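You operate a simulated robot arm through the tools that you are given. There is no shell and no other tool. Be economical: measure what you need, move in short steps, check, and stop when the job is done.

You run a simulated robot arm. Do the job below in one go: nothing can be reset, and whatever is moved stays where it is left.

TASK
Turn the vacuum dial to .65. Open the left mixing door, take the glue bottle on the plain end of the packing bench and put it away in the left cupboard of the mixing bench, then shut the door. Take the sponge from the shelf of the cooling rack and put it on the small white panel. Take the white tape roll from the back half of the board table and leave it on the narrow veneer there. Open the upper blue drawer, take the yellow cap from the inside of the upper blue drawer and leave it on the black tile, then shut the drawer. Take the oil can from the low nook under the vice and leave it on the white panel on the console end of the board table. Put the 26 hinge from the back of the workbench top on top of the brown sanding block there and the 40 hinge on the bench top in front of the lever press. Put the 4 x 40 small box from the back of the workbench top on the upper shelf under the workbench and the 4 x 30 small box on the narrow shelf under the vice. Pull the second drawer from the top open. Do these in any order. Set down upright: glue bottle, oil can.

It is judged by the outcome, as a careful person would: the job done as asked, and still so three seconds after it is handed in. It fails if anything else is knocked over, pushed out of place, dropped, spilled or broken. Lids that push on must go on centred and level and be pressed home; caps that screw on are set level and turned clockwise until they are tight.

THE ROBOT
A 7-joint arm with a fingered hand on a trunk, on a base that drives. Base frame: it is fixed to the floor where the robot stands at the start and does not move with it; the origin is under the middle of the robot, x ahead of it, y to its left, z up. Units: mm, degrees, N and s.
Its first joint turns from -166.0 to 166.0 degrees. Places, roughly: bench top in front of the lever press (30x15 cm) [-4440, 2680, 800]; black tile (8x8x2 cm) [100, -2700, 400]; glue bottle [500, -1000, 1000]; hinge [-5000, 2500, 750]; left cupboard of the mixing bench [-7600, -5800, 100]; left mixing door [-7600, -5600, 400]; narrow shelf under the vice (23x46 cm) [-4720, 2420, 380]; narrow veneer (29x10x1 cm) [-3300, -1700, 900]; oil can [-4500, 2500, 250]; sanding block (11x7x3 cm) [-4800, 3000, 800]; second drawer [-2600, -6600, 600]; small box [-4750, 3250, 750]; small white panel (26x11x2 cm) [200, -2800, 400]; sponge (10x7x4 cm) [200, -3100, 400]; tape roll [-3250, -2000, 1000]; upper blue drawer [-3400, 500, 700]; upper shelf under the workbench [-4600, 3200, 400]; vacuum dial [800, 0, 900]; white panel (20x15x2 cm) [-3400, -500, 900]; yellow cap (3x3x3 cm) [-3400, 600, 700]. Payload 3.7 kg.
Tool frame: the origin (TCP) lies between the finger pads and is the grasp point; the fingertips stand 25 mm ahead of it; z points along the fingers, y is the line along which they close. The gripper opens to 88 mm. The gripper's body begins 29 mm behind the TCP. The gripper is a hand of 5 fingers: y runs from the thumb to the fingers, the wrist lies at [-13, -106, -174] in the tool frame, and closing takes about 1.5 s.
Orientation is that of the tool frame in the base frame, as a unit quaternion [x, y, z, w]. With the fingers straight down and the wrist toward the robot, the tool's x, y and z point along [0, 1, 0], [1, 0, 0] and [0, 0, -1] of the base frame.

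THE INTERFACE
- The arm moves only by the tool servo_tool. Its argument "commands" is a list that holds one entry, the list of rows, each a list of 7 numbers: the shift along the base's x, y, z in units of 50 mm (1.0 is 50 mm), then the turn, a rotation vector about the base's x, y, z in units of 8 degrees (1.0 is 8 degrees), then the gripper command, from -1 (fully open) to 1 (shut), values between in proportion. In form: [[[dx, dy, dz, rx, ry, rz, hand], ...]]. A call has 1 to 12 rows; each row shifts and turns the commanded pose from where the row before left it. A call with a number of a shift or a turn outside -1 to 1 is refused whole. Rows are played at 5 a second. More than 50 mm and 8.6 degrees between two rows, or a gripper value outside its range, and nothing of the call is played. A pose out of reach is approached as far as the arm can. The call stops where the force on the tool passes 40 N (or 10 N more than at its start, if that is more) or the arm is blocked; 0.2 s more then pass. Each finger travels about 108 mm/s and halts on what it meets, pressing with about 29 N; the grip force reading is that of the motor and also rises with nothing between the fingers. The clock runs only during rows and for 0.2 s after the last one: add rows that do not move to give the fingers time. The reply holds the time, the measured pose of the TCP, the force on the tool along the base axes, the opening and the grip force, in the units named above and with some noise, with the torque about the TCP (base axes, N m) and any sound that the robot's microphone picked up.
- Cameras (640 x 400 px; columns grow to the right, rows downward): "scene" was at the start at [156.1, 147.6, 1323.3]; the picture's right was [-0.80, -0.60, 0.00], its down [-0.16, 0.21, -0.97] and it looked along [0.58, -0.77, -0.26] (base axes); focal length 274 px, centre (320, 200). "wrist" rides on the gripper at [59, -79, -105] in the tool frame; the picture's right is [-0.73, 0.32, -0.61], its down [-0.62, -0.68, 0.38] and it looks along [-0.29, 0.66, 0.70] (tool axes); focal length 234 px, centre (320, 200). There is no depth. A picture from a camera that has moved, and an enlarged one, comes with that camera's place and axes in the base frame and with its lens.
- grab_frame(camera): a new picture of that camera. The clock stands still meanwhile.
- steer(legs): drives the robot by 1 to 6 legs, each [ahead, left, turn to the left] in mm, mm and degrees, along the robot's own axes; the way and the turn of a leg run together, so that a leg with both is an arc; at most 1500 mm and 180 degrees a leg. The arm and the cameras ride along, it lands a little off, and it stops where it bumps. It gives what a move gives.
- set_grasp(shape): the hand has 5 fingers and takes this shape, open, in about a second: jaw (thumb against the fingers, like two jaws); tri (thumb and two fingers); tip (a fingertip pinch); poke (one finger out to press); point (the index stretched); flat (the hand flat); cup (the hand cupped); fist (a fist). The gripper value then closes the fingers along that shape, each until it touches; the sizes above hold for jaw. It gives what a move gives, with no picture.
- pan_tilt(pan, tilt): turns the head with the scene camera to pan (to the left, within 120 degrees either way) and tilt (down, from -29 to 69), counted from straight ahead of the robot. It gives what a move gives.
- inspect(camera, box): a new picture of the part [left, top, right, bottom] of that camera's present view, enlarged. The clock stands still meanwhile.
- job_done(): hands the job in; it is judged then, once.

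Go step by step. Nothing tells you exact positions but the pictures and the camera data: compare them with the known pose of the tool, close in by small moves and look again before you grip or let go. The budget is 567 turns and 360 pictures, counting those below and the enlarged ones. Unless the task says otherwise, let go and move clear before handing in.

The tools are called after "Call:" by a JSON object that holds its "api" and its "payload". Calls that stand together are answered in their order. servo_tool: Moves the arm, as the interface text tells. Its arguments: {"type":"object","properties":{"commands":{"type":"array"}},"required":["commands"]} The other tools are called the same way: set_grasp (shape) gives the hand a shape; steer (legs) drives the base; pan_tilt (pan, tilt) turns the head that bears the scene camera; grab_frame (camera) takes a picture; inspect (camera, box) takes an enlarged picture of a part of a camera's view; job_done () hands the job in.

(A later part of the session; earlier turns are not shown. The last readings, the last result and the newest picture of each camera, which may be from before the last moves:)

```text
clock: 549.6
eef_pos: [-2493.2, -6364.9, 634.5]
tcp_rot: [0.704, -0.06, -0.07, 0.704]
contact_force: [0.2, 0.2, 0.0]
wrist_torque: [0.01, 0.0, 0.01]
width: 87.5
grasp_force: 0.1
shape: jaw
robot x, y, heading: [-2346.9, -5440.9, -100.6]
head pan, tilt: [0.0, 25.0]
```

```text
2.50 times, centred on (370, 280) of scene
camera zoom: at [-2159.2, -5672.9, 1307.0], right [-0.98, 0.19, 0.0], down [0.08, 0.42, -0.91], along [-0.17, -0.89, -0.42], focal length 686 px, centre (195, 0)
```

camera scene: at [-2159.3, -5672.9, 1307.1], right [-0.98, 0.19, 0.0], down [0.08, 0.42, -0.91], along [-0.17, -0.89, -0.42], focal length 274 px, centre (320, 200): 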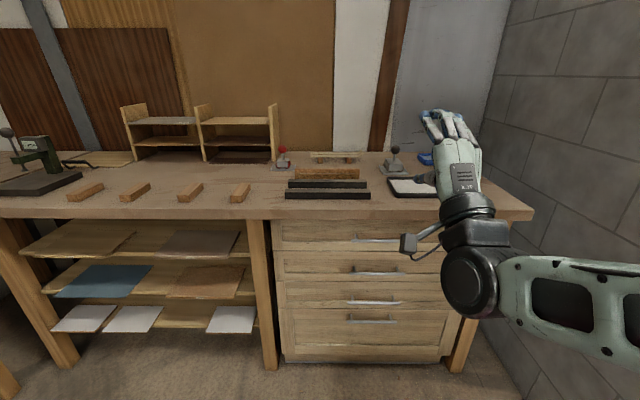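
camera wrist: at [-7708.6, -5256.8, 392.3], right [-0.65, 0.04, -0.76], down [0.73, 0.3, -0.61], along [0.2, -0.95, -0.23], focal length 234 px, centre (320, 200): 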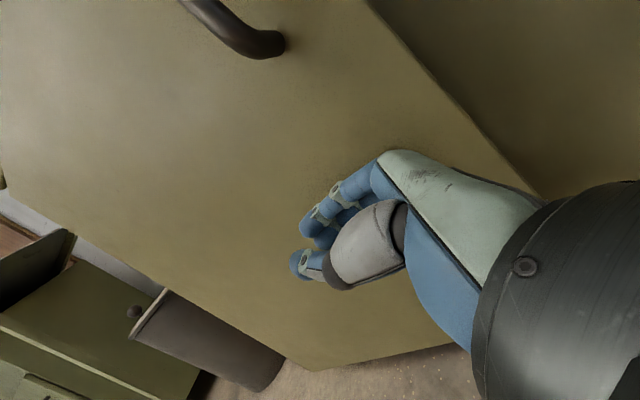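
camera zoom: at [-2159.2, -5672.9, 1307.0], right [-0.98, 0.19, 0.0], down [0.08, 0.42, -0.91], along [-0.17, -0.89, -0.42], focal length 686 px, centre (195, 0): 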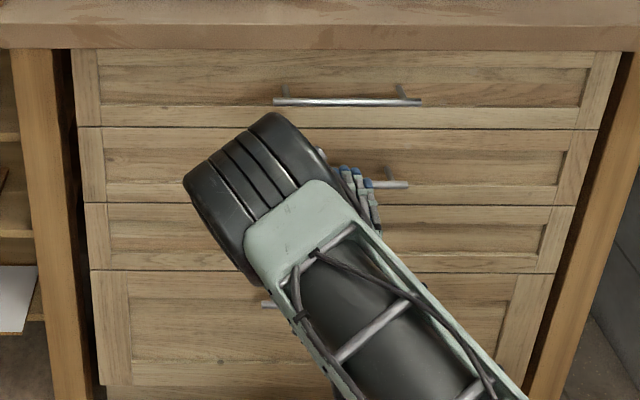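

I move to just in front of the bar at z≈600.

Call:
{"api": "servo_tool", "payload": {"commands": [[[-0.3, -0.3, -0.6, 0, 0, 0, -1], [-0.2, -0.7, -0.06, 0, 0, 0, -1], [-0.1, -0.5, 0, 0, 0, 0, -1], [0, 0, 0, 0, 0, 0, -1]]]}}

Call:
{"api": "inspect", "payload": {"camera": "scene", "box": [290, 210, 450, 330]}}

Call:
{"api": "grab_frame", "payload": {"camera": "wrist"}}

```text
clock: 550.3
eef_pos: [-2517.1, -6414.1, 605.5]
tcp_rot: [0.699, -0.058, -0.07, 0.709]
contact_force: [6.0, 27.4, 17.2]
wrist_torque: [-0.89, 0.32, -0.12]
width: 87.7
grasp_force: 0.0
shape: jaw
robot x, y, heading: [-2344.9, -5443.1, -100.8]
head pan, tilt: [0.0, 25.0]
stopped in row 3: the force on the tool passed its limit at 51 N (the readings are from after the stop); the commanded pose is now the measured one
```

```text
3.33 times, centred on (370, 270) of scene
camera zoom: at [-2158.8, -5670.9, 1307.3], right [-0.98, 0.19, 0.0], down [0.08, 0.41, -0.91], along [-0.17, -0.89, -0.42], focal length 914 px, centre (153, -33)
```

zoom: 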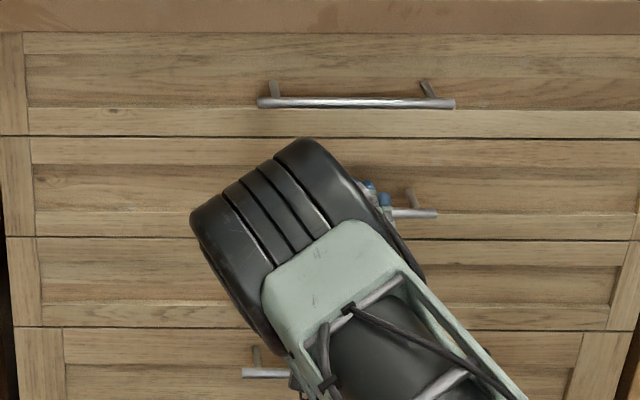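

```text
138 pictures are left
camera wrist: at [-2442.1, -6322.4, 525.5], right [-0.6, 0.73, 0.32], down [-0.69, -0.27, -0.67], along [-0.4, -0.62, 0.67], focal length 234 px, centre (320, 200)
```

wrist: 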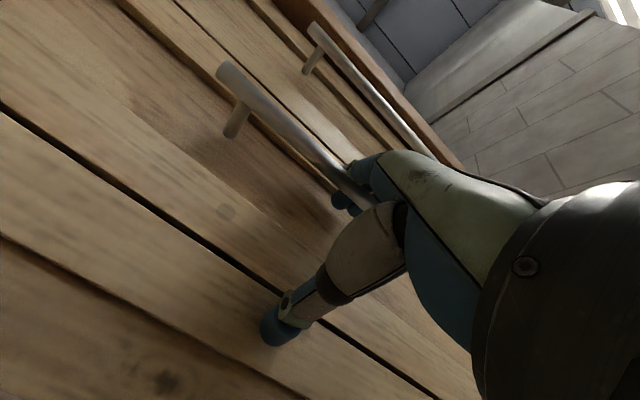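

The fingers bumped the bar: so it's nearer and higher (about y -6425, z 640). I back off, raise and retry.

Call:
{"api": "servo_tool", "payload": {"commands": [[[0.2, 0.9, 0, 0, 0, 0, -1], [0.1, 0.3, 0.4, 0, 0, 0, -1], [0, 0, 0.36, 0, 0, 0, -1], [0, 0, 0, 0, 0, 0, -1]]]}}

Call:
{"api": "grab_frame", "payload": {"camera": "wrist"}}

Call:
{"api": "inspect", "payload": {"camera": "scene", "box": [290, 210, 450, 330]}}

```text
clock: 551.3
eef_pos: [-2502.0, -6354.4, 641.0]
tcp_rot: [0.701, -0.058, -0.07, 0.707]
contact_force: [0.9, 0.6, -0.1]
wrist_torque: [0.0, 0.0, 0.01]
width: 88.0
grasp_force: 0.0
shape: jaw
robot x, y, heading: [-2344.6, -5442.0, -100.7]
head pan, tilt: [0.0, 25.0]
```

```text
137 pictures are left
camera wrist: at [-2427.4, -6263.3, 561.0], right [-0.6, 0.73, 0.33], down [-0.69, -0.27, -0.67], along [-0.4, -0.63, 0.67], focal length 234 px, centre (320, 200)
```

wrist: 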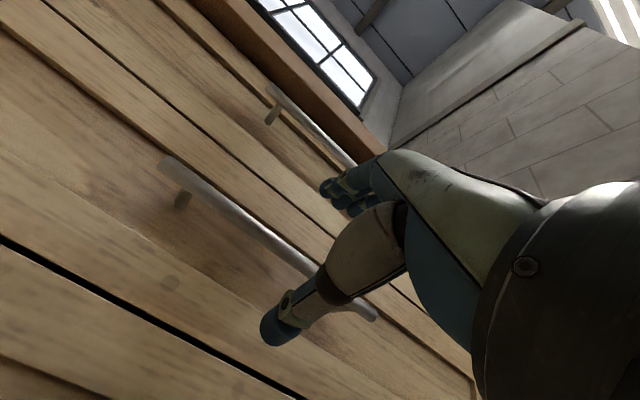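

```text
3.33 times, centred on (370, 270) of scene
camera zoom: at [-2159.1, -5672.6, 1307.0], right [-0.98, 0.19, 0.0], down [0.08, 0.42, -0.91], along [-0.17, -0.89, -0.42], focal length 914 px, centre (153, -33)
```

zoom: 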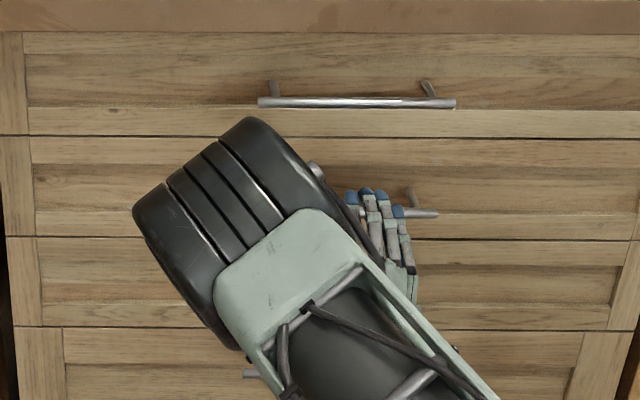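

Using the bar's known length: bar at z≈655, centre (-2516, -6418). I raise 14 mm, advance and close.

Call:
{"api": "servo_tool", "payload": {"commands": [[[0, 0, 0.28, 0, 0, 0, -0.8], [-0.1, -0.55, 0, 0, 0, 0, -0.6], [-0.1, -0.55, 0, 0, 0, 0, -0.6], [0, 0, 0, 0, 0, 0, 0.2], [0, 0, 0, 0, 0, 0, 0.6], [0, 0, 0, 0, 0, 0, 0.9], [0, 0, 0, 0, 0, 0, 0.9]]]}}

Call:
{"api": "grab_frame", "payload": {"camera": "wrist"}}

```text
clock: 552.9
eef_pos: [-2512.9, -6409.8, 654.5]
tcp_rot: [0.702, -0.059, -0.069, 0.706]
contact_force: [-1.0, -0.6, -6.4]
wrist_torque: [-0.03, 0.0, -0.01]
width: 5.4
grasp_force: 0.1
shape: jaw
robot x, y, heading: [-2345.0, -5438.3, -100.7]
head pan, tilt: [0.0, 25.0]
```

```text
135 pictures are left
camera wrist: at [-2437.9, -6318.6, 574.6], right [-0.6, 0.73, 0.33], down [-0.69, -0.27, -0.67], along [-0.4, -0.63, 0.67], focal length 234 px, centre (320, 200)
```

wrist: 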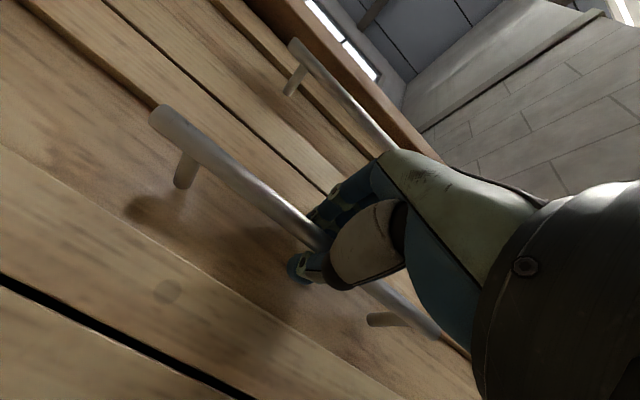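

Bar captured. I pull the drawer open.

Call:
{"api": "servo_tool", "payload": {"commands": [[[0.06, 0.3, 0, 0, 0, 0, 0.9], [0.1, 0.5, 0, 0, 0, 0, 0.9], [0.12, 0.6, 0, 0, 0, 0, 0.9], [0.12, 0.6, 0, 0, 0, 0, 0.9], [0.12, 0.6, 0, 0, 0, 0, 0.9], [0.12, 0.6, 0, 0, 0, 0, 0.9]]]}}

Call:
{"api": "grab_frame", "payload": {"camera": "scene"}}

```text
clock: 554.3
eef_pos: [-2480.5, -6249.2, 656.8]
tcp_rot: [0.701, -0.059, -0.07, 0.707]
contact_force: [0.0, -0.7, 0.3]
wrist_torque: [-0.03, -0.03, -0.03]
width: 4.5
grasp_force: 0.0
shape: jaw
robot x, y, heading: [-2346.8, -5440.7, -100.6]
head pan, tilt: [0.0, 25.0]
```

```text
134 pictures are left
camera scene: at [-2159.2, -5672.7, 1307.0], right [-0.98, 0.19, 0.0], down [0.08, 0.42, -0.91], along [-0.17, -0.89, -0.42], focal length 274 px, centre (320, 200)
```

scene: 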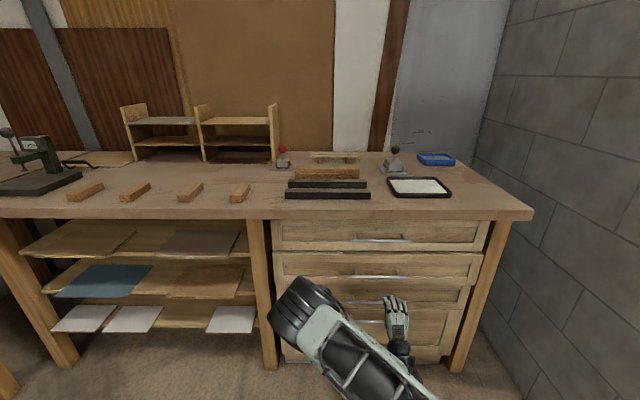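

The hand slipped off. I check how far the drawer moved.

Call:
{"api": "inspect", "payload": {"camera": "scene", "box": [260, 210, 500, 340]}}

```text
2.67 times, centred on (380, 275) of scene
camera zoom: at [-2159.2, -5672.7, 1307.0], right [-0.98, 0.19, 0.0], down [0.08, 0.42, -0.91], along [-0.17, -0.89, -0.42], focal length 731 px, centre (160, 0)
```

zoom: 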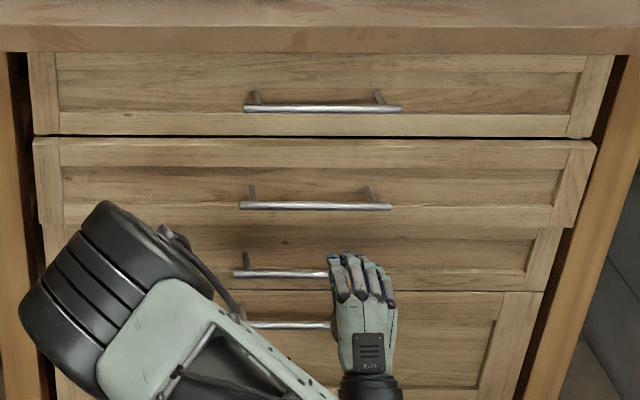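

The drawer came out about 25 mm before slipping. I go back deeper onto the bar, grip and pull more slowly.

Call:
{"api": "servo_tool", "payload": {"commands": [[[0, 0, 0, 0, 0, 0, -0.2], [0, 0, 0, 0, 0, 0, -0.6], [-0.16, -0.9, 0, 0, 0, 0, -0.6], [-0.16, -0.9, 0, 0, 0, 0, -0.6], [-0.16, -0.9, 0, 0, 0, 0, -0.6], [-0.04, -0.2, 0, 0, 0, 0, -0.6], [0, 0, 0, 0, 0, 0, -0.6]]]}}

Call:
{"api": "grab_frame", "payload": {"camera": "wrist"}}

```text
clock: 555.9
eef_pos: [-2505.8, -6394.7, 654.4]
tcp_rot: [0.701, -0.058, -0.069, 0.707]
contact_force: [0.0, -0.1, 0.3]
wrist_torque: [0.01, 0.0, 0.01]
width: 70.0
grasp_force: 0.1
shape: jaw
robot x, y, heading: [-2346.0, -5442.5, -100.8]
head pan, tilt: [0.0, 25.0]
```

```text
132 pictures are left
camera wrist: at [-2431.4, -6303.7, 574.8], right [-0.6, 0.73, 0.33], down [-0.69, -0.27, -0.67], along [-0.4, -0.63, 0.67], focal length 234 px, centre (320, 200)
```

wrist: 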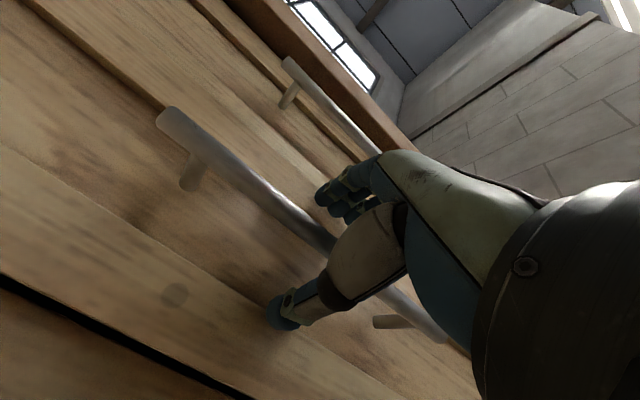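

The bar is right at the tool centre. I go 8 mm deeper, close fully and pull slowly.

Call:
{"api": "servo_tool", "payload": {"commands": [[[-0.03, -0.16, -0.06, 0, 0, 0, -0.6], [0, 0, 0, 0, 0, 0, 0], [0, 0, 0, 0, 0, 0, 0.5], [0, 0, 0, 0, 0, 0, 1], [0, 0, 0, 0, 0, 0, 1], [0, 0, 0, 0, 0, 0, 1], [0.03, 0.15, 0, 0, 0, 0, 1], [0.04, 0.2, 0, 0, 0, 0, 1], [0.05, 0.25, 0, 0, 0, 0, 1], [0.05, 0.25, 0, 0, 0, 0, 1], [0.05, 0.25, 0, 0, 0, 0, 1]]]}}

Call:
{"api": "inspect", "payload": {"camera": "scene", "box": [260, 210, 500, 340]}}

```text
clock: 558.3
eef_pos: [-2497.2, -6347.8, 651.1]
tcp_rot: [0.702, -0.059, -0.07, 0.707]
contact_force: [1.5, 0.1, -15.6]
wrist_torque: [0.0, 0.0, 0.03]
width: 4.4
grasp_force: 28.7
shape: jaw
robot x, y, heading: [-2345.8, -5438.2, -100.4]
head pan, tilt: [0.0, 25.0]
```

```text
2.67 times, centred on (380, 275) of scene
camera zoom: at [-2159.1, -5673.1, 1306.9], right [-0.98, 0.19, 0.0], down [0.08, 0.42, -0.91], along [-0.17, -0.89, -0.42], focal length 731 px, centre (160, 0)
```

zoom: 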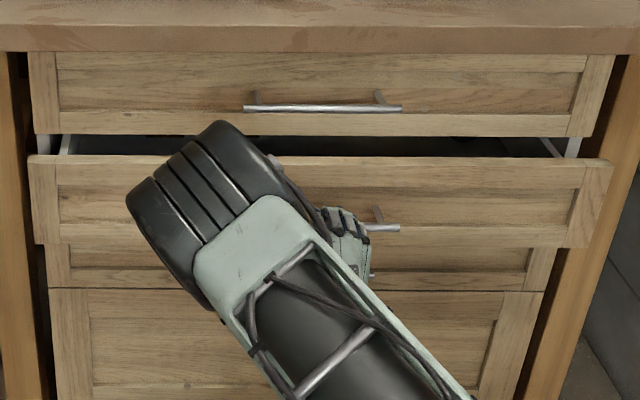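

It's opening. I keep pulling.

Call:
{"api": "servo_tool", "payload": {"commands": [[[0.05, 0.3, 0, 0, 0, 0, 1], [0.06, 0.35, 0, 0, 0, 0, 1], [0.06, 0.35, 0, 0, 0, 0, 1], [0.06, 0.35, 0, 0, 0, 0, 1], [0.06, 0.35, 0, 0, 0, 0, 1], [0.06, 0.35, 0, 0, 0, 0, 1], [0.06, 0.35, 0, 0, 0, 0, 1], [0.06, 0.35, 0, 0, 0, 0, 1], [0.06, 0.35, 0, 0, 0, 0, 1], [0.06, 0.35, 0, 0, 0, 0, 1]]]}}

Call:
{"api": "inspect", "payload": {"camera": "scene", "box": [260, 210, 500, 360]}}

```text
clock: 560.5
eef_pos: [-2466.9, -6175.2, 650.8]
tcp_rot: [0.702, -0.058, -0.07, 0.707]
contact_force: [7.4, 0.2, -18.0]
wrist_torque: [-0.07, -0.13, -0.01]
width: 5.0
grasp_force: 29.1
shape: jaw
robot x, y, heading: [-2343.2, -5439.8, -100.5]
head pan, tilt: [0.0, 25.0]
```

```text
2.67 times, centred on (380, 285) of scene
camera zoom: at [-2159.0, -5673.1, 1306.9], right [-0.98, 0.19, 0.0], down [0.08, 0.42, -0.91], along [-0.17, -0.89, -0.42], focal length 731 px, centre (160, -27)
```

zoom: 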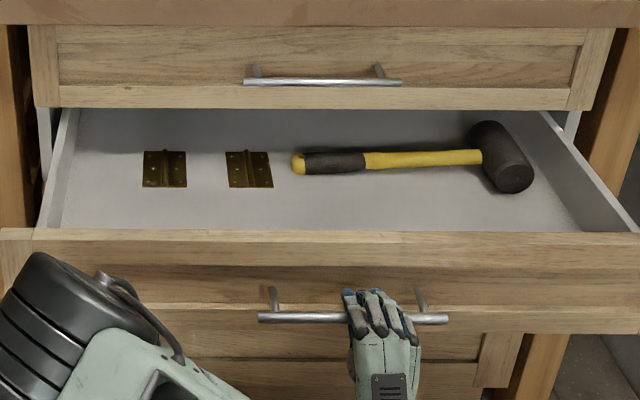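

About 230 mm open. I pull a bit further for good measure.

Call:
{"api": "servo_tool", "payload": {"commands": [[[0.06, 0.35, 0, 0, 0, 0, 1], [0.06, 0.35, 0, 0, 0, 0, 1], [0.06, 0.35, 0, 0, 0, 0, 1], [0.06, 0.35, 0, 0, 0, 0, 1], [0.06, 0.35, 0, 0, 0, 0, 1], [0, 0, 0, 0, 0, 0, 1]]]}}

Call:
{"api": "inspect", "payload": {"camera": "scene", "box": [260, 210, 500, 360]}}

```text
clock: 561.9
eef_pos: [-2452.2, -6086.9, 652.8]
tcp_rot: [0.702, -0.059, -0.07, 0.707]
contact_force: [6.0, -0.9, -16.9]
wrist_torque: [-0.11, -0.07, 0.01]
width: 4.8
grasp_force: 28.9
shape: jaw
robot x, y, heading: [-2343.8, -5440.1, -100.6]
head pan, tilt: [0.0, 25.0]
```

```text
2.67 times, centred on (380, 285) of scene
camera zoom: at [-2159.0, -5673.0, 1306.9], right [-0.98, 0.19, 0.0], down [0.08, 0.42, -0.91], along [-0.17, -0.89, -0.42], focal length 731 px, centre (160, -27)
```

zoom: 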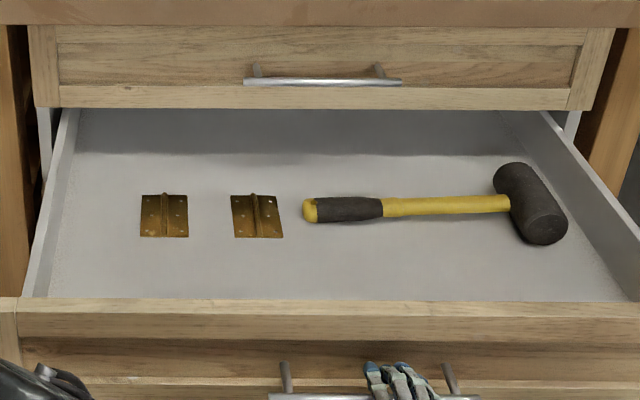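

The drawer is wide open. I release and back away.

Call:
{"api": "servo_tool", "payload": {"commands": [[[0, 0, 0, 0, 0, 0, 0.3], [0, 0, 0, 0, 0, 0, -0.4], [0, 0, 0, 0, 0, 0, -1], [0, 0, 0, 0, 0, 0, -1], [0.1, 0.5, 0, 0, 0, 0, -1], [0.1, 0.6, 0, 0, 0, 0, -1]]]}}

Call:
{"api": "steer", "payload": {"legs": [[-300, 0, 0]]}}

Call:
{"api": "grab_frame", "payload": {"camera": "scene"}}

```text
clock: 563.3
eef_pos: [-2441.0, -6036.3, 646.6]
tcp_rot: [0.701, -0.058, -0.07, 0.708]
contact_force: [-0.2, -1.0, -0.3]
wrist_torque: [-0.03, -0.02, 0.01]
width: 87.7
grasp_force: 0.0
shape: jaw
out of reach, approached as far as the arm can: row 6
robot x, y, heading: [-2341.7, -5437.6, -100.6]
head pan, tilt: [0.0, 25.0]
```

```text
clock: 565.3
eef_pos: [-2385.9, -5738.6, 646.9]
tcp_rot: [0.701, -0.06, -0.07, 0.707]
contact_force: [-0.6, -0.1, 1.3]
wrist_torque: [0.0, 0.03, -0.02]
width: 87.9
grasp_force: 0.1
shape: jaw
robot x, y, heading: [-2290.3, -5139.4, -100.6]
head pan, tilt: [0.0, 25.0]
```

```text
128 pictures are left
camera scene: at [-2103.1, -5375.6, 1307.0], right [-0.98, 0.19, 0.0], down [0.08, 0.42, -0.91], along [-0.17, -0.89, -0.42], focal length 274 px, centre (320, 200)
```

scene: 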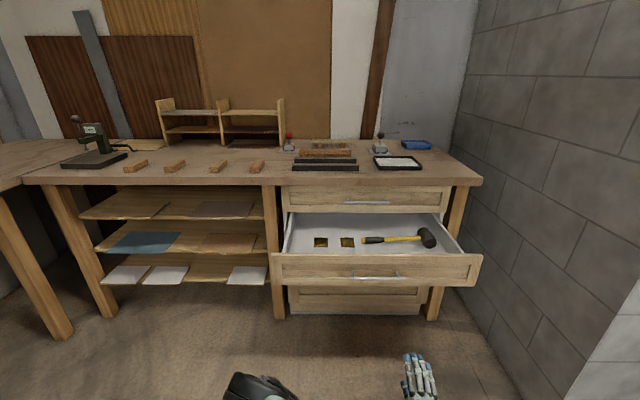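

The second drawer stands open. Next: back to the teal cabinet to shut the blue drawer, then the workbench. I raise the hand and drive north.

Call:
{"api": "servo_tool", "payload": {"commands": [[[0, 0, 0.95, 0, 0, 0, -1], [0, 0, 0.95, 0, 0, 0, -1], [0, 0, 0.95, 0, 0, 0, -1], [0, 0, 0.95, 0, 0, 0, -1], [0, 0, 0.95, 0, 0, 0, -1], [0, 0, 0.95, 0, 0, 0, -1], [0, 0, 0.95, 0, 0, 0, -1]]]}}

Call:
{"api": "steer", "payload": {"legs": [[0, 0, -169.4], [0, 250, 0], [1500, 0, 0], [1500, 0, 0], [0, -480, 0]]}}

```text
clock: 566.9
eef_pos: [-2356.0, -5880.5, 868.7]
tcp_rot: [0.701, -0.059, -0.071, 0.707]
contact_force: [0.4, 0.3, 0.2]
wrist_torque: [0.01, -0.03, -0.02]
width: 87.6
grasp_force: 0.1
shape: jaw
out of reach, approached as far as the arm can: row 1, 2, 3, 4, 5, 6, 7
robot x, y, heading: [-2286.8, -5143.3, -100.7]
head pan, tilt: [0.0, 25.0]
```

```text
clock: 592.2
eef_pos: [-1968.4, -1417.8, 869.2]
tcp_rot: [0.011, 0.703, 0.711, 0.022]
contact_force: [0.9, 0.3, -0.7]
wrist_torque: [-0.03, -0.04, -0.04]
width: 87.8
grasp_force: 0.1
shape: jaw
robot x, y, heading: [-1938.6, -2159.1, 87.0]
head pan, tilt: [0.0, 25.0]
```

Continue north with a small shift away from the cart, then west to the cabinet's drawer side.

Call:
{"api": "steer", "payload": {"legs": [[0, 120, 3], [1500, 0, 0], [1500, 0, 0], [420, 0, 0], [0, 0, 90]]}}

Call:
{"api": "steer", "payload": {"legs": [[1500, 0, 0], [480, 60, 0], [0, 0, 129]]}}

Call:
{"api": "grab_frame", "payload": {"camera": "scene"}}

```text
clock: 613.5
eef_pos: [-2771.7, 1184.5, 869.3]
tcp_rot: [-0.498, 0.497, 0.509, -0.496]
contact_force: [0.1, 0.1, 0.1]
wrist_torque: [0.0, 0.02, 0.0]
width: 87.6
grasp_force: 0.0
shape: jaw
robot x, y, heading: [-2031.9, 1243.7, 179.1]
head pan, tilt: [0.0, 25.0]
```

```text
clock: 625.8
eef_pos: [-4464.1, 650.0, 871.1]
tcp_rot: [0.652, -0.259, -0.273, 0.659]
contact_force: [8.0, 23.0, 3.6]
wrist_torque: [-0.56, 0.17, -0.21]
width: 88.1
grasp_force: 0.0
shape: jaw
robot x, y, heading: [-4008.4, 1232.3, -132.9]
head pan, tilt: [0.0, 25.0]
stopped in leg 3: the force on the tool passed its limit at 68 N (the readings are from after the stop); the commanded pose is now the measured one
```

```text
127 pictures are left
camera scene: at [-3975.0, 934.0, 1307.2], right [-0.73, 0.68, 0.0], down [0.29, 0.31, -0.91], along [-0.62, -0.66, -0.42], focal length 274 px, centre (320, 200)
```

scene: 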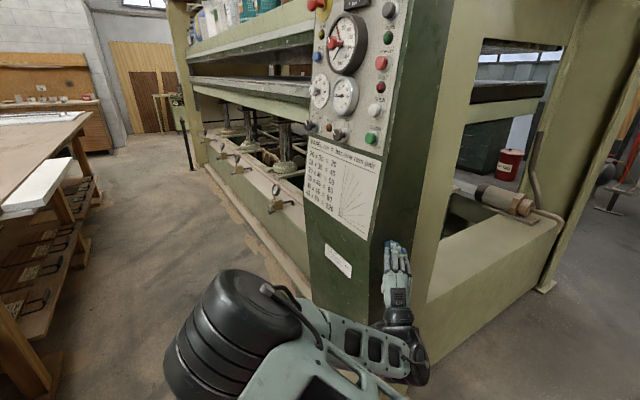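

The hand brushed the press's control box while turning. I back away, raise and shorten the arm, then finish the turn.

Call:
{"api": "steer", "payload": {"legs": [[0, 0, -20], [-200, 0, 0]]}}

Call:
{"api": "servo_tool", "payload": {"commands": [[[0.3, 0.15, 0.9, 0, 0, 0, -1], [0.3, 0.15, 0.9, 0, 0, 0, -1], [0.3, 0.15, 0.9, 0, 0, 0, -1], [0.3, 0.15, 0.9, 0, 0, 0, -1], [0.3, 0.15, 0.9, 0, 0, 0, -1]]]}}

Call:
{"api": "grab_frame", "payload": {"camera": "scene"}}

```text
clock: 628.5
eef_pos: [-4456.8, 931.2, 870.9]
tcp_rot: [0.598, -0.368, -0.382, 0.601]
contact_force: [-0.5, 0.4, 1.0]
wrist_torque: [0.0, 0.0, -0.01]
width: 87.9
grasp_force: 0.0
shape: jaw
robot x, y, heading: [-3827.3, 1316.6, -153.2]
head pan, tilt: [0.0, 25.0]
```

```text
clock: 629.7
eef_pos: [-4420.7, 940.8, 1095.1]
tcp_rot: [0.595, -0.382, -0.38, 0.596]
contact_force: [-0.8, 0.0, 0.5]
wrist_torque: [0.01, -0.03, -0.05]
width: 88.1
grasp_force: 0.1
shape: jaw
out of reach, approached as far as the arm can: row 1, 2, 3
robot x, y, heading: [-3831.9, 1319.1, -153.1]
head pan, tilt: [0.0, 25.0]
```

```text
126 pictures are left
camera scene: at [-3902.1, 1035.6, 1308.9], right [-0.39, 0.92, 0.0], down [0.37, 0.16, -0.91], along [-0.84, -0.36, -0.4], focal length 274 px, centre (320, 200)
```

scene: 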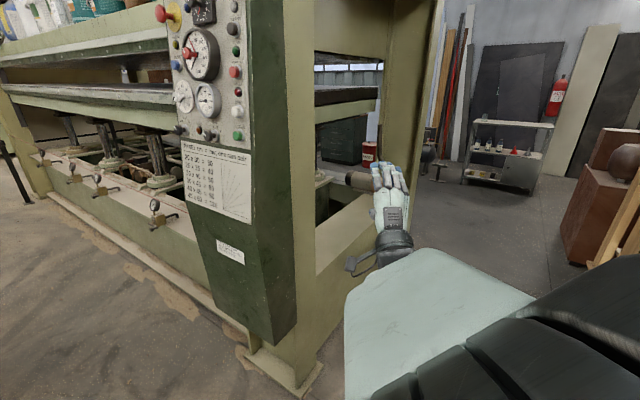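

I turn on the spot here, where the hand clears the press, then shift to the earlier spot northwest of the drawer.

Call:
{"api": "steer", "payload": {"legs": [[0, 0, 100], [-120, -300, 0]]}}

Call:
{"api": "grab_frame", "payload": {"camera": "scene"}}

```text
clock: 636.0
eef_pos: [-3674.1, 721.2, 1097.6]
tcp_rot: [0.674, 0.208, 0.213, 0.676]
contact_force: [-0.4, -0.3, 0.2]
wrist_torque: [-0.01, 0.0, -0.01]
width: 88.0
grasp_force: 0.1
shape: jaw
robot x, y, heading: [-4146.1, 1243.4, -54.3]
head pan, tilt: [0.0, 25.0]
```

```text
125 pictures are left
camera scene: at [-3865.1, 1206.4, 1306.9], right [-0.91, -0.42, 0.0], down [-0.18, 0.39, -0.91], along [0.38, -0.82, -0.42], focal length 274 px, centre (320, 200)
```

scene: 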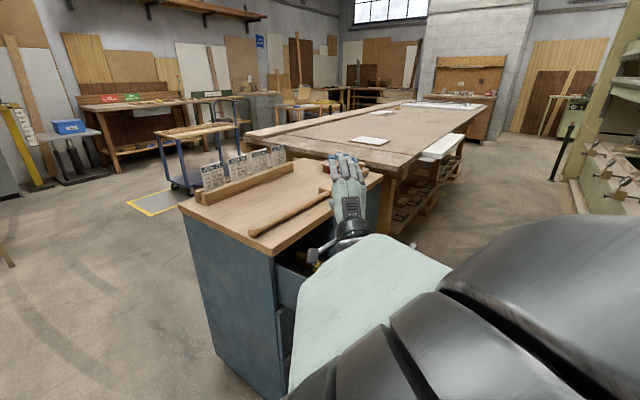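

The elbow is close to the camera again. I back the base 150 mm and lower the hand outward to the drawer's west side.

Call:
{"api": "steer", "payload": {"legs": [[-150, 0, 0]]}}

Call:
{"api": "servo_tool", "payload": {"commands": [[[-0.1, -0.6, -0.6, 0, 0, 0.5, -0.5], [-0.2, -0.6, -0.6, 0, 0, 0.5, 0], [-0.3, -0.6, -0.5, 0, 0, 0.6, 0.5], [-0.4, -0.6, -0.4, 0, 0, 0.6, 0.8], [-0.5, -0.5, -0.4, 0, 0, 0.6, 0.8], [-0.5, -0.4, -0.4, 0, 0, 0.6, 0.8], [-0.5, -0.3, -0.4, 0, 0, 0.6, 0.8], [-0.4, -0.2, -0.4, 0, 0, 0.6, 0.8], [-0.3, 0, -0.4, 0, 0, 0.6, 0.8]]]}}

Call:
{"api": "grab_frame", "payload": {"camera": "scene"}}

```text
clock: 637.4
eef_pos: [-3765.0, 842.4, 1096.4]
tcp_rot: [0.676, 0.206, 0.211, 0.676]
contact_force: [-0.5, -0.1, 1.3]
wrist_torque: [0.01, -0.01, -0.02]
width: 87.8
grasp_force: 0.1
shape: jaw
robot x, y, heading: [-4232.2, 1363.4, -54.1]
head pan, tilt: [0.0, 25.0]
```

```text
clock: 639.4
eef_pos: [-3920.6, 650.9, 893.3]
tcp_rot: [0.557, 0.433, 0.44, 0.556]
contact_force: [-4.8, -1.0, 1.0]
wrist_torque: [-0.04, 0.1, 0.13]
width: 8.9
grasp_force: 0.0
shape: jaw
out of reach, approached as far as the arm can: row 2
robot x, y, heading: [-4237.3, 1368.8, -54.0]
head pan, tilt: [0.0, 25.0]
```

```text
124 pictures are left
camera scene: at [-3941.1, 1338.9, 1307.6], right [-0.81, -0.59, 0.0], down [-0.25, 0.34, -0.91], along [0.54, -0.73, -0.42], focal length 274 px, centre (320, 200)
```

scene: 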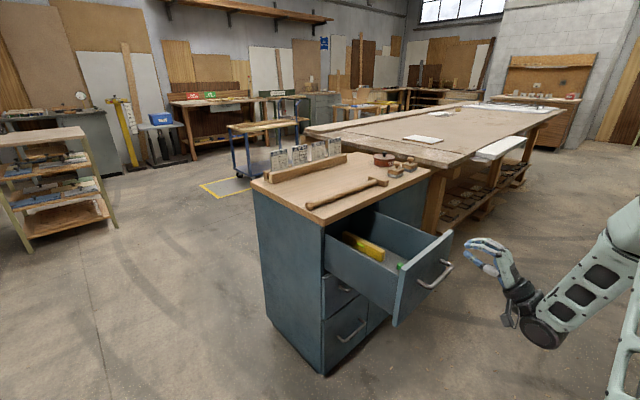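

Good view now. I lower the closed hand to z≈700, in front of the drawer face, below the bar.

Call:
{"api": "servo_tool", "payload": {"commands": [[[0.1, -0.3, -0.8, 0, 0, 0.1, 0.8], [0.1, -0.4, -0.8, 0, 0, 0.1, 0.8], [0.2, -0.4, -0.8, 0, 0, 0.1, 0.8], [0.2, -0.3, -0.8, 0, 0, 0.1, 0.8], [0.2, 0, -0.65, 0, 0, 0, 0.8], [0, 0, 0, 0, 0, 0, 0.8]]]}}

Call:
{"api": "inspect", "payload": {"camera": "scene", "box": [320, 200, 560, 360]}}

```text
clock: 640.8
eef_pos: [-3880.7, 579.0, 700.1]
tcp_rot: [0.546, 0.448, 0.453, 0.544]
contact_force: [-0.5, -0.3, -0.5]
wrist_torque: [-0.04, 0.02, 0.0]
width: 8.5
grasp_force: 0.2
shape: jaw
robot x, y, heading: [-4231.7, 1365.5, -53.9]
head pan, tilt: [0.0, 25.0]
```

```text
2.50 times, centred on (440, 280) of scene
camera zoom: at [-3938.7, 1338.4, 1307.1], right [-0.81, -0.59, 0.0], down [-0.25, 0.34, -0.91], along [0.53, -0.73, -0.42], focal length 686 px, centre (20, 0)
```

zoom: 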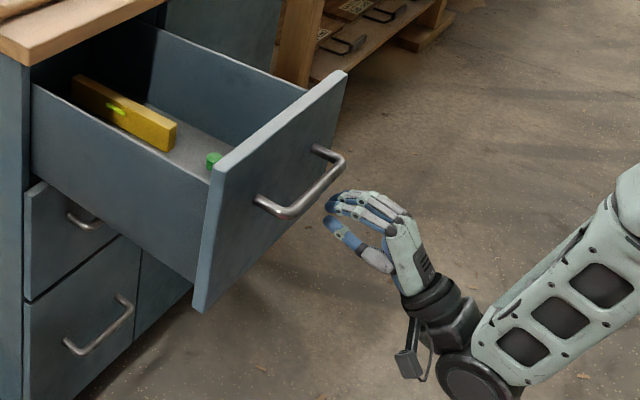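

I push the drawer shut along its axis.

Call:
{"api": "servo_tool", "payload": {"commands": [[[0.6, -0.11, 0, 0, 0, 0, 0.9], [0.7, -0.13, 0, 0, 0, 0, 0.9], [0.7, -0.13, 0, 0, 0, 0, 0.9], [0.7, -0.13, 0, 0, 0, 0, 0.9], [0.7, -0.13, 0, 0, 0, 0, 0.9], [0.7, -0.13, 0, 0, 0, 0, 0.9], [0.7, -0.13, 0, 0, 0, 0, 0.9]]]}}

Call:
{"api": "inspect", "payload": {"camera": "scene", "box": [240, 180, 480, 340]}}

```text
clock: 642.4
eef_pos: [-3642.4, 534.3, 700.2]
tcp_rot: [0.547, 0.447, 0.452, 0.544]
contact_force: [-0.4, -0.5, 0.2]
wrist_torque: [-0.02, 0.0, -0.02]
width: 4.5
grasp_force: 0.1
shape: jaw
robot x, y, heading: [-4232.7, 1363.1, -53.9]
head pan, tilt: [0.0, 25.0]
```

```text
2.50 times, centred on (360, 260) of scene
camera zoom: at [-3938.8, 1338.2, 1307.1], right [-0.81, -0.59, 0.0], down [-0.25, 0.34, -0.91], along [0.53, -0.73, -0.42], focal length 686 px, centre (220, 50)
```

zoom: 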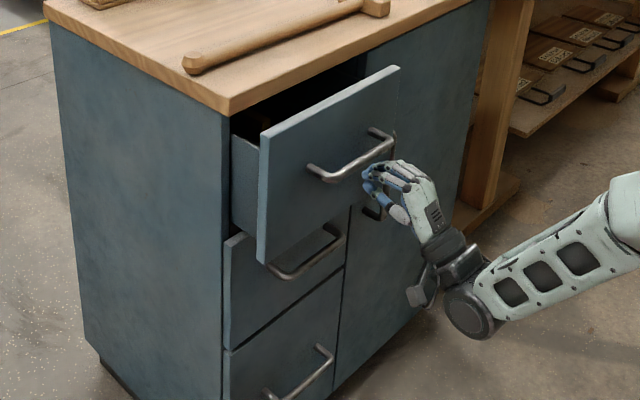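

Closing nicely; I push it home.

Call:
{"api": "servo_tool", "payload": {"commands": [[[0.6, -0.11, 0, 0, 0, 0, 0.9], [0.5, -0.1, 0, 0, 0, 0, 0.9], [0.4, -0.08, 0, 0, 0, 0, 0.9], [0.3, -0.06, 0, 0, 0, 0, 0.9], [0.2, -0.04, 0, 0, 0, 0, 0.9], [0.2, -0.04, 0, 0, 0, 0, 0.9], [0.2, -0.04, 0, 0, 0, 0, 0.9]]]}}

Call:
{"api": "inspect", "payload": {"camera": "scene", "box": [240, 180, 480, 340]}}

```text
clock: 643.4
eef_pos: [-3560.3, 515.8, 699.5]
tcp_rot: [0.547, 0.446, 0.452, 0.545]
contact_force: [-12.2, 5.6, 0.6]
wrist_torque: [0.02, -0.03, 0.16]
width: 5.2
grasp_force: 0.0
shape: jaw
robot x, y, heading: [-4236.9, 1363.8, -53.6]
head pan, tilt: [0.0, 25.0]
stopped in row 4: the force on the tool passed its limit at 57 N (the readings are from after the stop); the commanded pose is now the measured one
```

```text
2.50 times, centred on (360, 260) of scene
camera zoom: at [-3939.4, 1338.4, 1307.1], right [-0.81, -0.59, 0.0], down [-0.25, 0.34, -0.91], along [0.53, -0.73, -0.42], focal length 686 px, centre (220, 50)
```

zoom: 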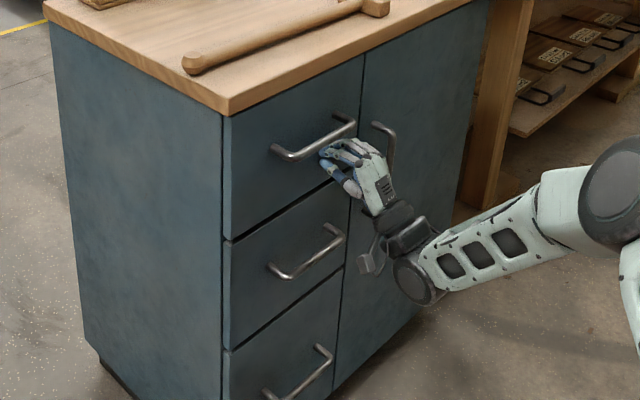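

The blue drawer is shut. I withdraw and drive to the workbench, facing it squarely.

Call:
{"api": "servo_tool", "payload": {"commands": [[[-0.7, 0.13, 0, 0, 0, 0, 0.5], [-0.8, 0.15, 0, 0, 0, 0, -0.5], [-0.6, 0.1, 0.5, 0, 0, 0, -1], [-0.3, 0.3, 0.8, 0, 0, 0, -1], [0, 0.3, 0.9, 0, 0, 0, -1], [0, 0.3, 0.9, 0, 0, 0, -1], [0, 0.3, 0.9, 0, 0, 0, -1], [0, 0.2, 0.9, 0, 0, 0, -1]]]}}

Call:
{"api": "steer", "payload": {"legs": [[0, 900, 0], [0, 0, -136.5], [150, -600, 0]]}}

Call:
{"api": "grab_frame", "payload": {"camera": "scene"}}

```text
clock: 645.2
eef_pos: [-3679.4, 605.5, 944.9]
tcp_rot: [0.547, 0.447, 0.453, 0.544]
contact_force: [0.0, 0.4, -0.3]
wrist_torque: [-0.04, -0.01, 0.03]
width: 87.6
grasp_force: 0.0
shape: jaw
robot x, y, heading: [-4230.9, 1365.6, -54.1]
head pan, tilt: [0.0, 25.0]
```

```text
clock: 658.6
eef_pos: [-4472.1, 2671.3, 944.0]
tcp_rot: [0.617, -0.343, -0.338, 0.622]
contact_force: [-0.4, 0.2, 0.7]
wrist_torque: [0.02, -0.02, 0.03]
width: 88.0
grasp_force: 0.2
shape: jaw
robot x, y, heading: [-3547.9, 2501.6, 169.5]
head pan, tilt: [0.0, 25.0]
```

```text
120 pictures are left
camera scene: at [-3777.2, 2314.0, 1307.0], right [0.18, 0.98, 0.0], down [0.42, -0.08, -0.91], along [-0.89, 0.17, -0.42], focal length 274 px, centre (320, 200)
```

scene: 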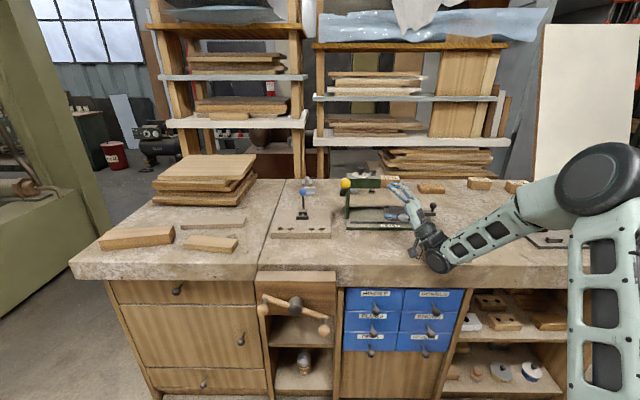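

I'm facing the workbench. I zoom in on its top and on the compartments beneath.

Call:
{"api": "inspect", "payload": {"camera": "scene", "box": [260, 150, 540, 270]}}

Call:
{"api": "inspect", "payload": {"camera": "scene", "box": [230, 260, 570, 400]}}

```text
2.29 times, centred on (400, 210) of scene
camera zoom: at [-3777.2, 2314.0, 1307.0], right [0.18, 0.98, 0.0], down [0.42, -0.08, -0.91], along [-0.89, 0.17, -0.42], focal length 627 px, centre (137, 177)
```

zoom: 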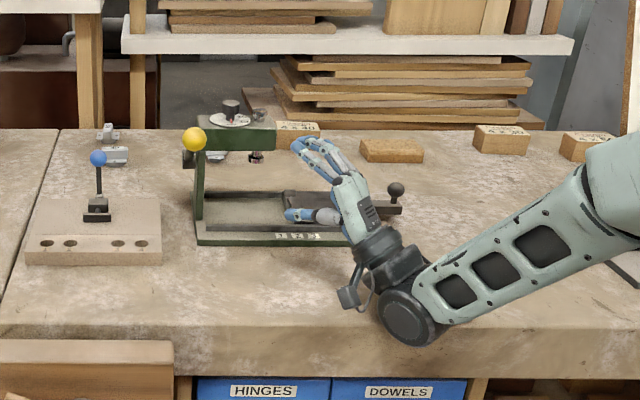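

```text
1.88 times, centred on (400, 330) of scene
camera zoom: at [-3777.2, 2314.0, 1307.0], right [0.18, 0.98, 0.0], down [0.42, -0.08, -0.91], along [-0.89, 0.17, -0.42], focal length 516 px, centre (169, -45)
```

zoom: 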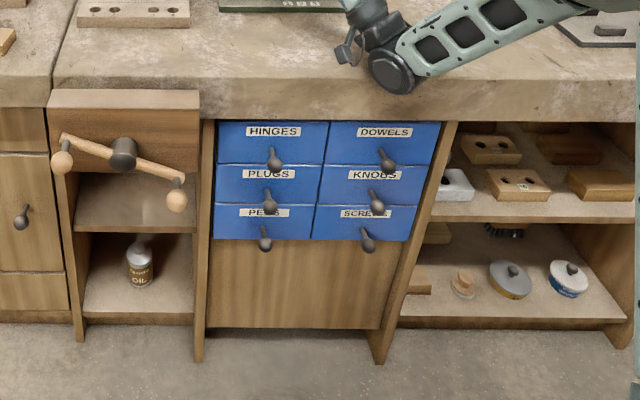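

I zoom closely on the back row to read labels.

Call:
{"api": "inspect", "payload": {"camera": "scene", "box": [290, 170, 410, 235]}}

Call:
{"api": "inspect", "payload": {"camera": "scene", "box": [400, 165, 540, 235]}}

```text
5.33 times, centred on (350, 202) of scene
camera zoom: at [-3777.2, 2314.0, 1307.0], right [0.18, 0.98, 0.0], down [0.42, -0.08, -0.91], along [-0.89, 0.17, -0.42], focal length 1462 px, centre (160, 187)
```

zoom: 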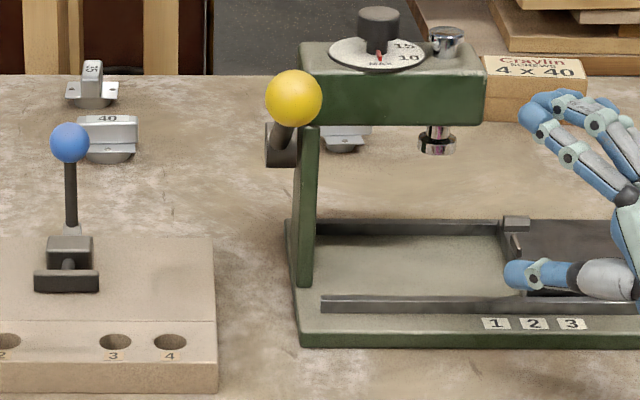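

```text
4.57 times, centred on (470, 200) of scene
camera zoom: at [-3777.2, 2314.0, 1307.0], right [0.18, 0.98, 0.0], down [0.42, -0.08, -0.91], along [-0.89, 0.17, -0.42], focal length 1253 px, centre (-366, 200)
```

zoom: 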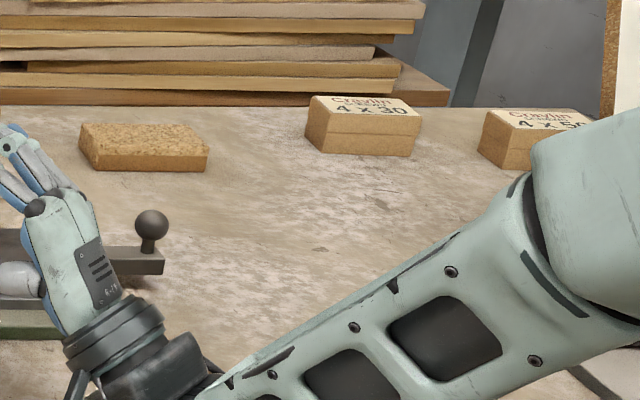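

Three hinges (one reads 40, one about 35, one hidden behind the press), boxes 4x40 (behind the press), 4x30, 4x50. I raise and turn the hand downward, then drive closer.

Call:
{"api": "servo_tool", "payload": {"commands": [[[0.2, -0.3, 0.8, 0, 0, 0, -1], [0.2, -0.3, 0.8, 0, 0, 0, -1], [0.2, -0.3, 0.8, 0, 0, 0, -1], [0, 0, 0.2, -0.17, -0.92, 0, -1], [0, 0, 0, -0.17, -0.92, 0, -1], [0, 0, 0, -0.17, -0.92, 0, -1], [0, 0, 0, -0.17, -0.92, 0, -1], [0, 0, 0, -0.17, -0.92, 0, -1], [0, 0, 0, -0.17, -0.92, 0, -1], [0, 0, 0, -0.17, -0.92, 0, -1]]]}}

Call:
{"api": "servo_tool", "payload": {"commands": [[[0, 0, 0, -0.17, -0.92, 0, -1], [0, 0, 0, -0.17, -0.92, 0, -1], [0, 0, 0, -0.17, -0.92, 0, -1], [0, 0, 0, -0.17, -0.92, 0, -1], [0, 0, 0, -0.17, -0.92, 0, -1]]]}}

Call:
{"api": "steer", "payload": {"legs": [[330, 0, 0]]}}

Call:
{"api": "grab_frame", "payload": {"camera": "wrist"}}

Call:
{"api": "grab_frame", "payload": {"camera": "scene"}}

```text
clock: 660.8
eef_pos: [-4443.3, 2626.6, 1074.4]
tcp_rot: [0.651, -0.606, -0.008, 0.458]
contact_force: [0.1, 0.0, -1.2]
wrist_torque: [0.0, 0.02, 0.0]
width: 87.8
grasp_force: 0.1
shape: jaw
robot x, y, heading: [-3544.5, 2502.1, 169.2]
head pan, tilt: [0.0, 25.0]
```

```text
clock: 662.0
eef_pos: [-4441.3, 2627.2, 1075.8]
tcp_rot: [-0.593, 0.718, -0.234, -0.281]
contact_force: [1.2, 0.1, -0.4]
wrist_torque: [0.0, -0.01, -0.02]
width: 87.7
grasp_force: 0.1
shape: jaw
robot x, y, heading: [-3546.6, 2503.7, 169.4]
head pan, tilt: [0.0, 25.0]
```

```text
clock: 664.1
eef_pos: [-4766.4, 2687.3, 1075.0]
tcp_rot: [-0.592, 0.718, -0.233, -0.282]
contact_force: [-0.7, 0.0, -0.8]
wrist_torque: [0.0, 0.0, -0.01]
width: 87.8
grasp_force: 0.1
shape: jaw
robot x, y, heading: [-3870.7, 2564.9, 169.4]
head pan, tilt: [0.0, 25.0]
```

```text
115 pictures are left
camera wrist: at [-4684.5, 2698.7, 1192.5], right [-0.14, 0.99, -0.05], down [0.71, 0.06, -0.71], along [-0.69, -0.13, -0.71], focal length 234 px, centre (320, 200)
```

wrist: 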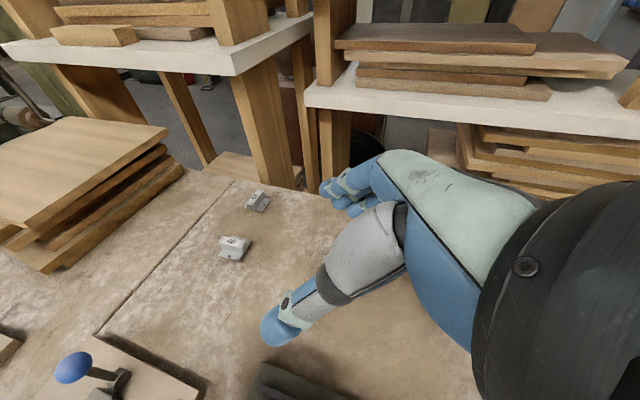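

```text
114 pictures are left
camera scene: at [-4101.4, 2374.2, 1307.0], right [0.18, 0.98, 0.0], down [0.42, -0.08, -0.91], along [-0.89, 0.17, -0.42], focal length 274 px, centre (320, 200)
```

scene: 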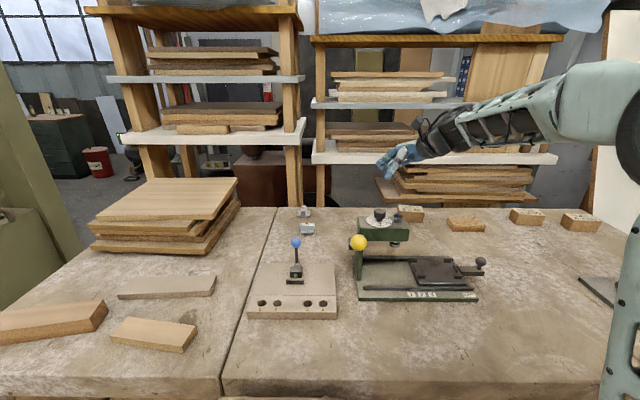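

The hand is tilted sideways (its heading wasn't square). I roll it upright by 43° and look again.

Call:
{"api": "servo_tool", "payload": {"commands": [[[0, 0, 0, 0.885, -0.164, 0, -1], [0, 0, 0, 0.885, -0.164, 0, -1], [0, 0, 0, 0.885, -0.164, 0, -1], [0, 0, 0, 0.885, -0.164, 0, -1], [0, 0, 0, 0.885, -0.164, 0, -1], [0, 0, 0, 0.885, -0.164, 0, -1], [0, 0, 0, 0, 0, 0, -1]]]}}

Call:
{"api": "grab_frame", "payload": {"camera": "wrist"}}

Call:
{"api": "inspect", "payload": {"camera": "scene", "box": [280, 190, 440, 260]}}

```text
clock: 665.8
eef_pos: [-4766.3, 2687.4, 1074.0]
tcp_rot: [-0.637, 0.771, 0.004, 0.0]
contact_force: [-0.2, -0.1, 0.5]
wrist_torque: [0.01, -0.03, -0.01]
width: 87.5
grasp_force: 0.1
shape: jaw
robot x, y, heading: [-3874.9, 2563.5, 169.6]
head pan, tilt: [0.0, 25.0]
```

```text
113 pictures are left
camera wrist: at [-4700.3, 2612.3, 1179.8], right [-0.18, 0.77, 0.61], down [0.78, 0.49, -0.38], along [-0.59, 0.41, -0.69], focal length 234 px, centre (320, 200)
```

wrist: 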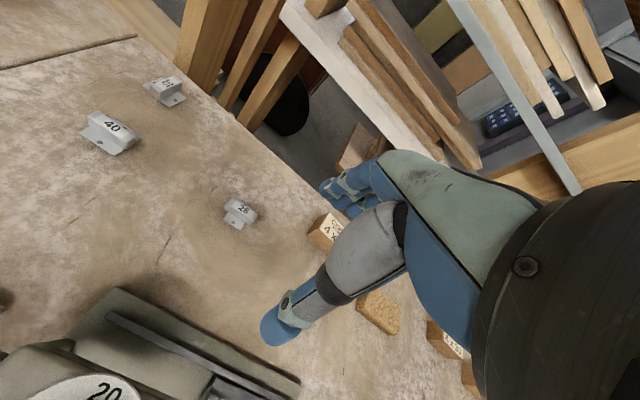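

```text
4.00 times, centred on (360, 225) of scene
camera zoom: at [-4101.3, 2374.1, 1307.0], right [0.18, 0.98, 0.0], down [0.42, -0.08, -0.91], along [-0.89, 0.17, -0.42], focal length 1097 px, centre (160, 100)
```

zoom: 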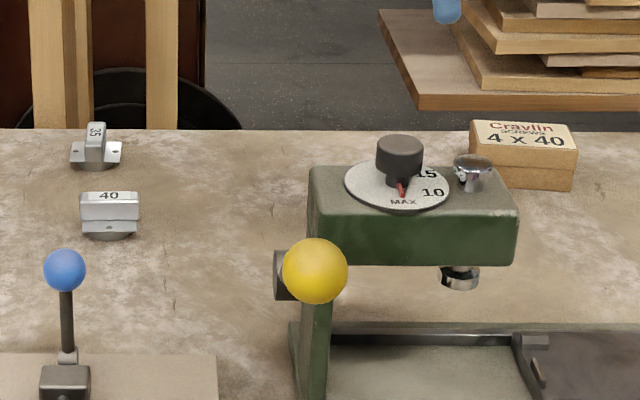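

I can read 40, 35 and (nearest the press) 26/28. I zoom in on that one to be sure and to see its shape.

Call:
{"api": "inspect", "payload": {"camera": "wrist", "box": [70, 60, 290, 240]}}

```text
2.22 times, centred on (180, 150) of wrist
camera zoom: at [-4700.3, 2612.3, 1179.8], right [-0.18, 0.77, 0.61], down [0.78, 0.49, -0.38], along [-0.59, 0.41, -0.69], focal length 520 px, centre (631, 311)
```

zoom: 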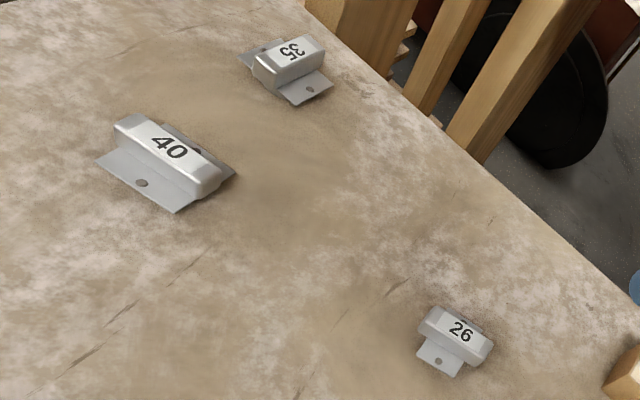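

It reads 26. I turn the hand so that it grips the hinge end to end and approach from above, with the wrist off the lever press.

Call:
{"api": "servo_tool", "payload": {"commands": [[[-0.2, 0, 0, 0, 0, -0.95, -0.8], [-0.3, 0, 0, 0, 0, -0.95, -0.6], [-0.3, 0, 0, 0, 0, -0.95, -0.6], [-0.3, 0, 0, 0, 0, -0.95, -0.6], [-0.3, 0, 0, 0, 0, -0.95, -0.6], [-0.3, 0, 0, 0, 0, -0.95, -0.6], [-0.3, 0, -0.3, 0, 0, -0.95, -0.6], [-0.2, -0.1, -0.5, 0, 0, -0.95, -0.6], [-0.2, -0.1, -0.5, 0, 0, -0.9, -0.6], [0, 0, 0, 0, 0, 0, -0.6]]]}}

Call:
{"api": "grab_frame", "payload": {"camera": "wrist"}}

Call:
{"api": "grab_frame", "payload": {"camera": "scene"}}

```text
clock: 668.0
eef_pos: [-4814.9, 2685.5, 1075.3]
tcp_rot: [-0.442, 0.897, 0.005, 0.002]
contact_force: [0.1, -0.4, -0.4]
wrist_torque: [-0.02, 0.0, 0.02]
width: 70.6
grasp_force: 0.1
shape: jaw
out of reach, approached as far as the arm can: row 4, 5, 6, 7, 8, 9
robot x, y, heading: [-3872.5, 2561.2, 169.5]
head pan, tilt: [0.0, 25.0]
```

```text
110 pictures are left
camera wrist: at [-4787.9, 2590.2, 1179.8], right [0.18, 0.77, 0.61], down [0.92, 0.09, -0.38], along [-0.35, 0.63, -0.69], focal length 234 px, centre (320, 200)
```

wrist: 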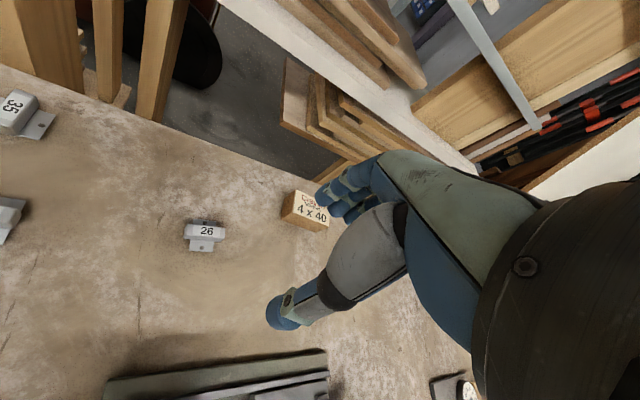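

```text
109 pictures are left
camera scene: at [-4101.5, 2374.2, 1307.0], right [0.18, 0.98, 0.0], down [0.42, -0.08, -0.91], along [-0.89, 0.17, -0.42], focal length 274 px, centre (320, 200)
```

scene: 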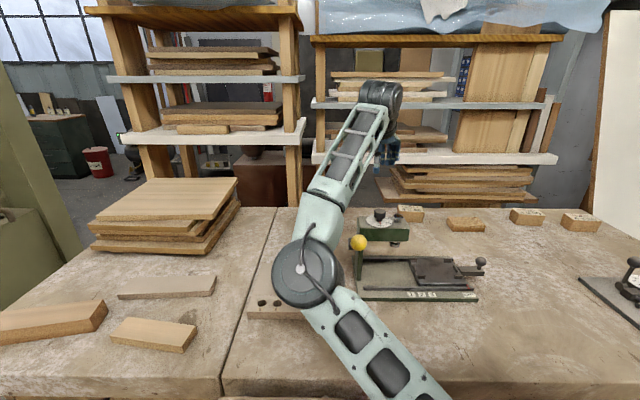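

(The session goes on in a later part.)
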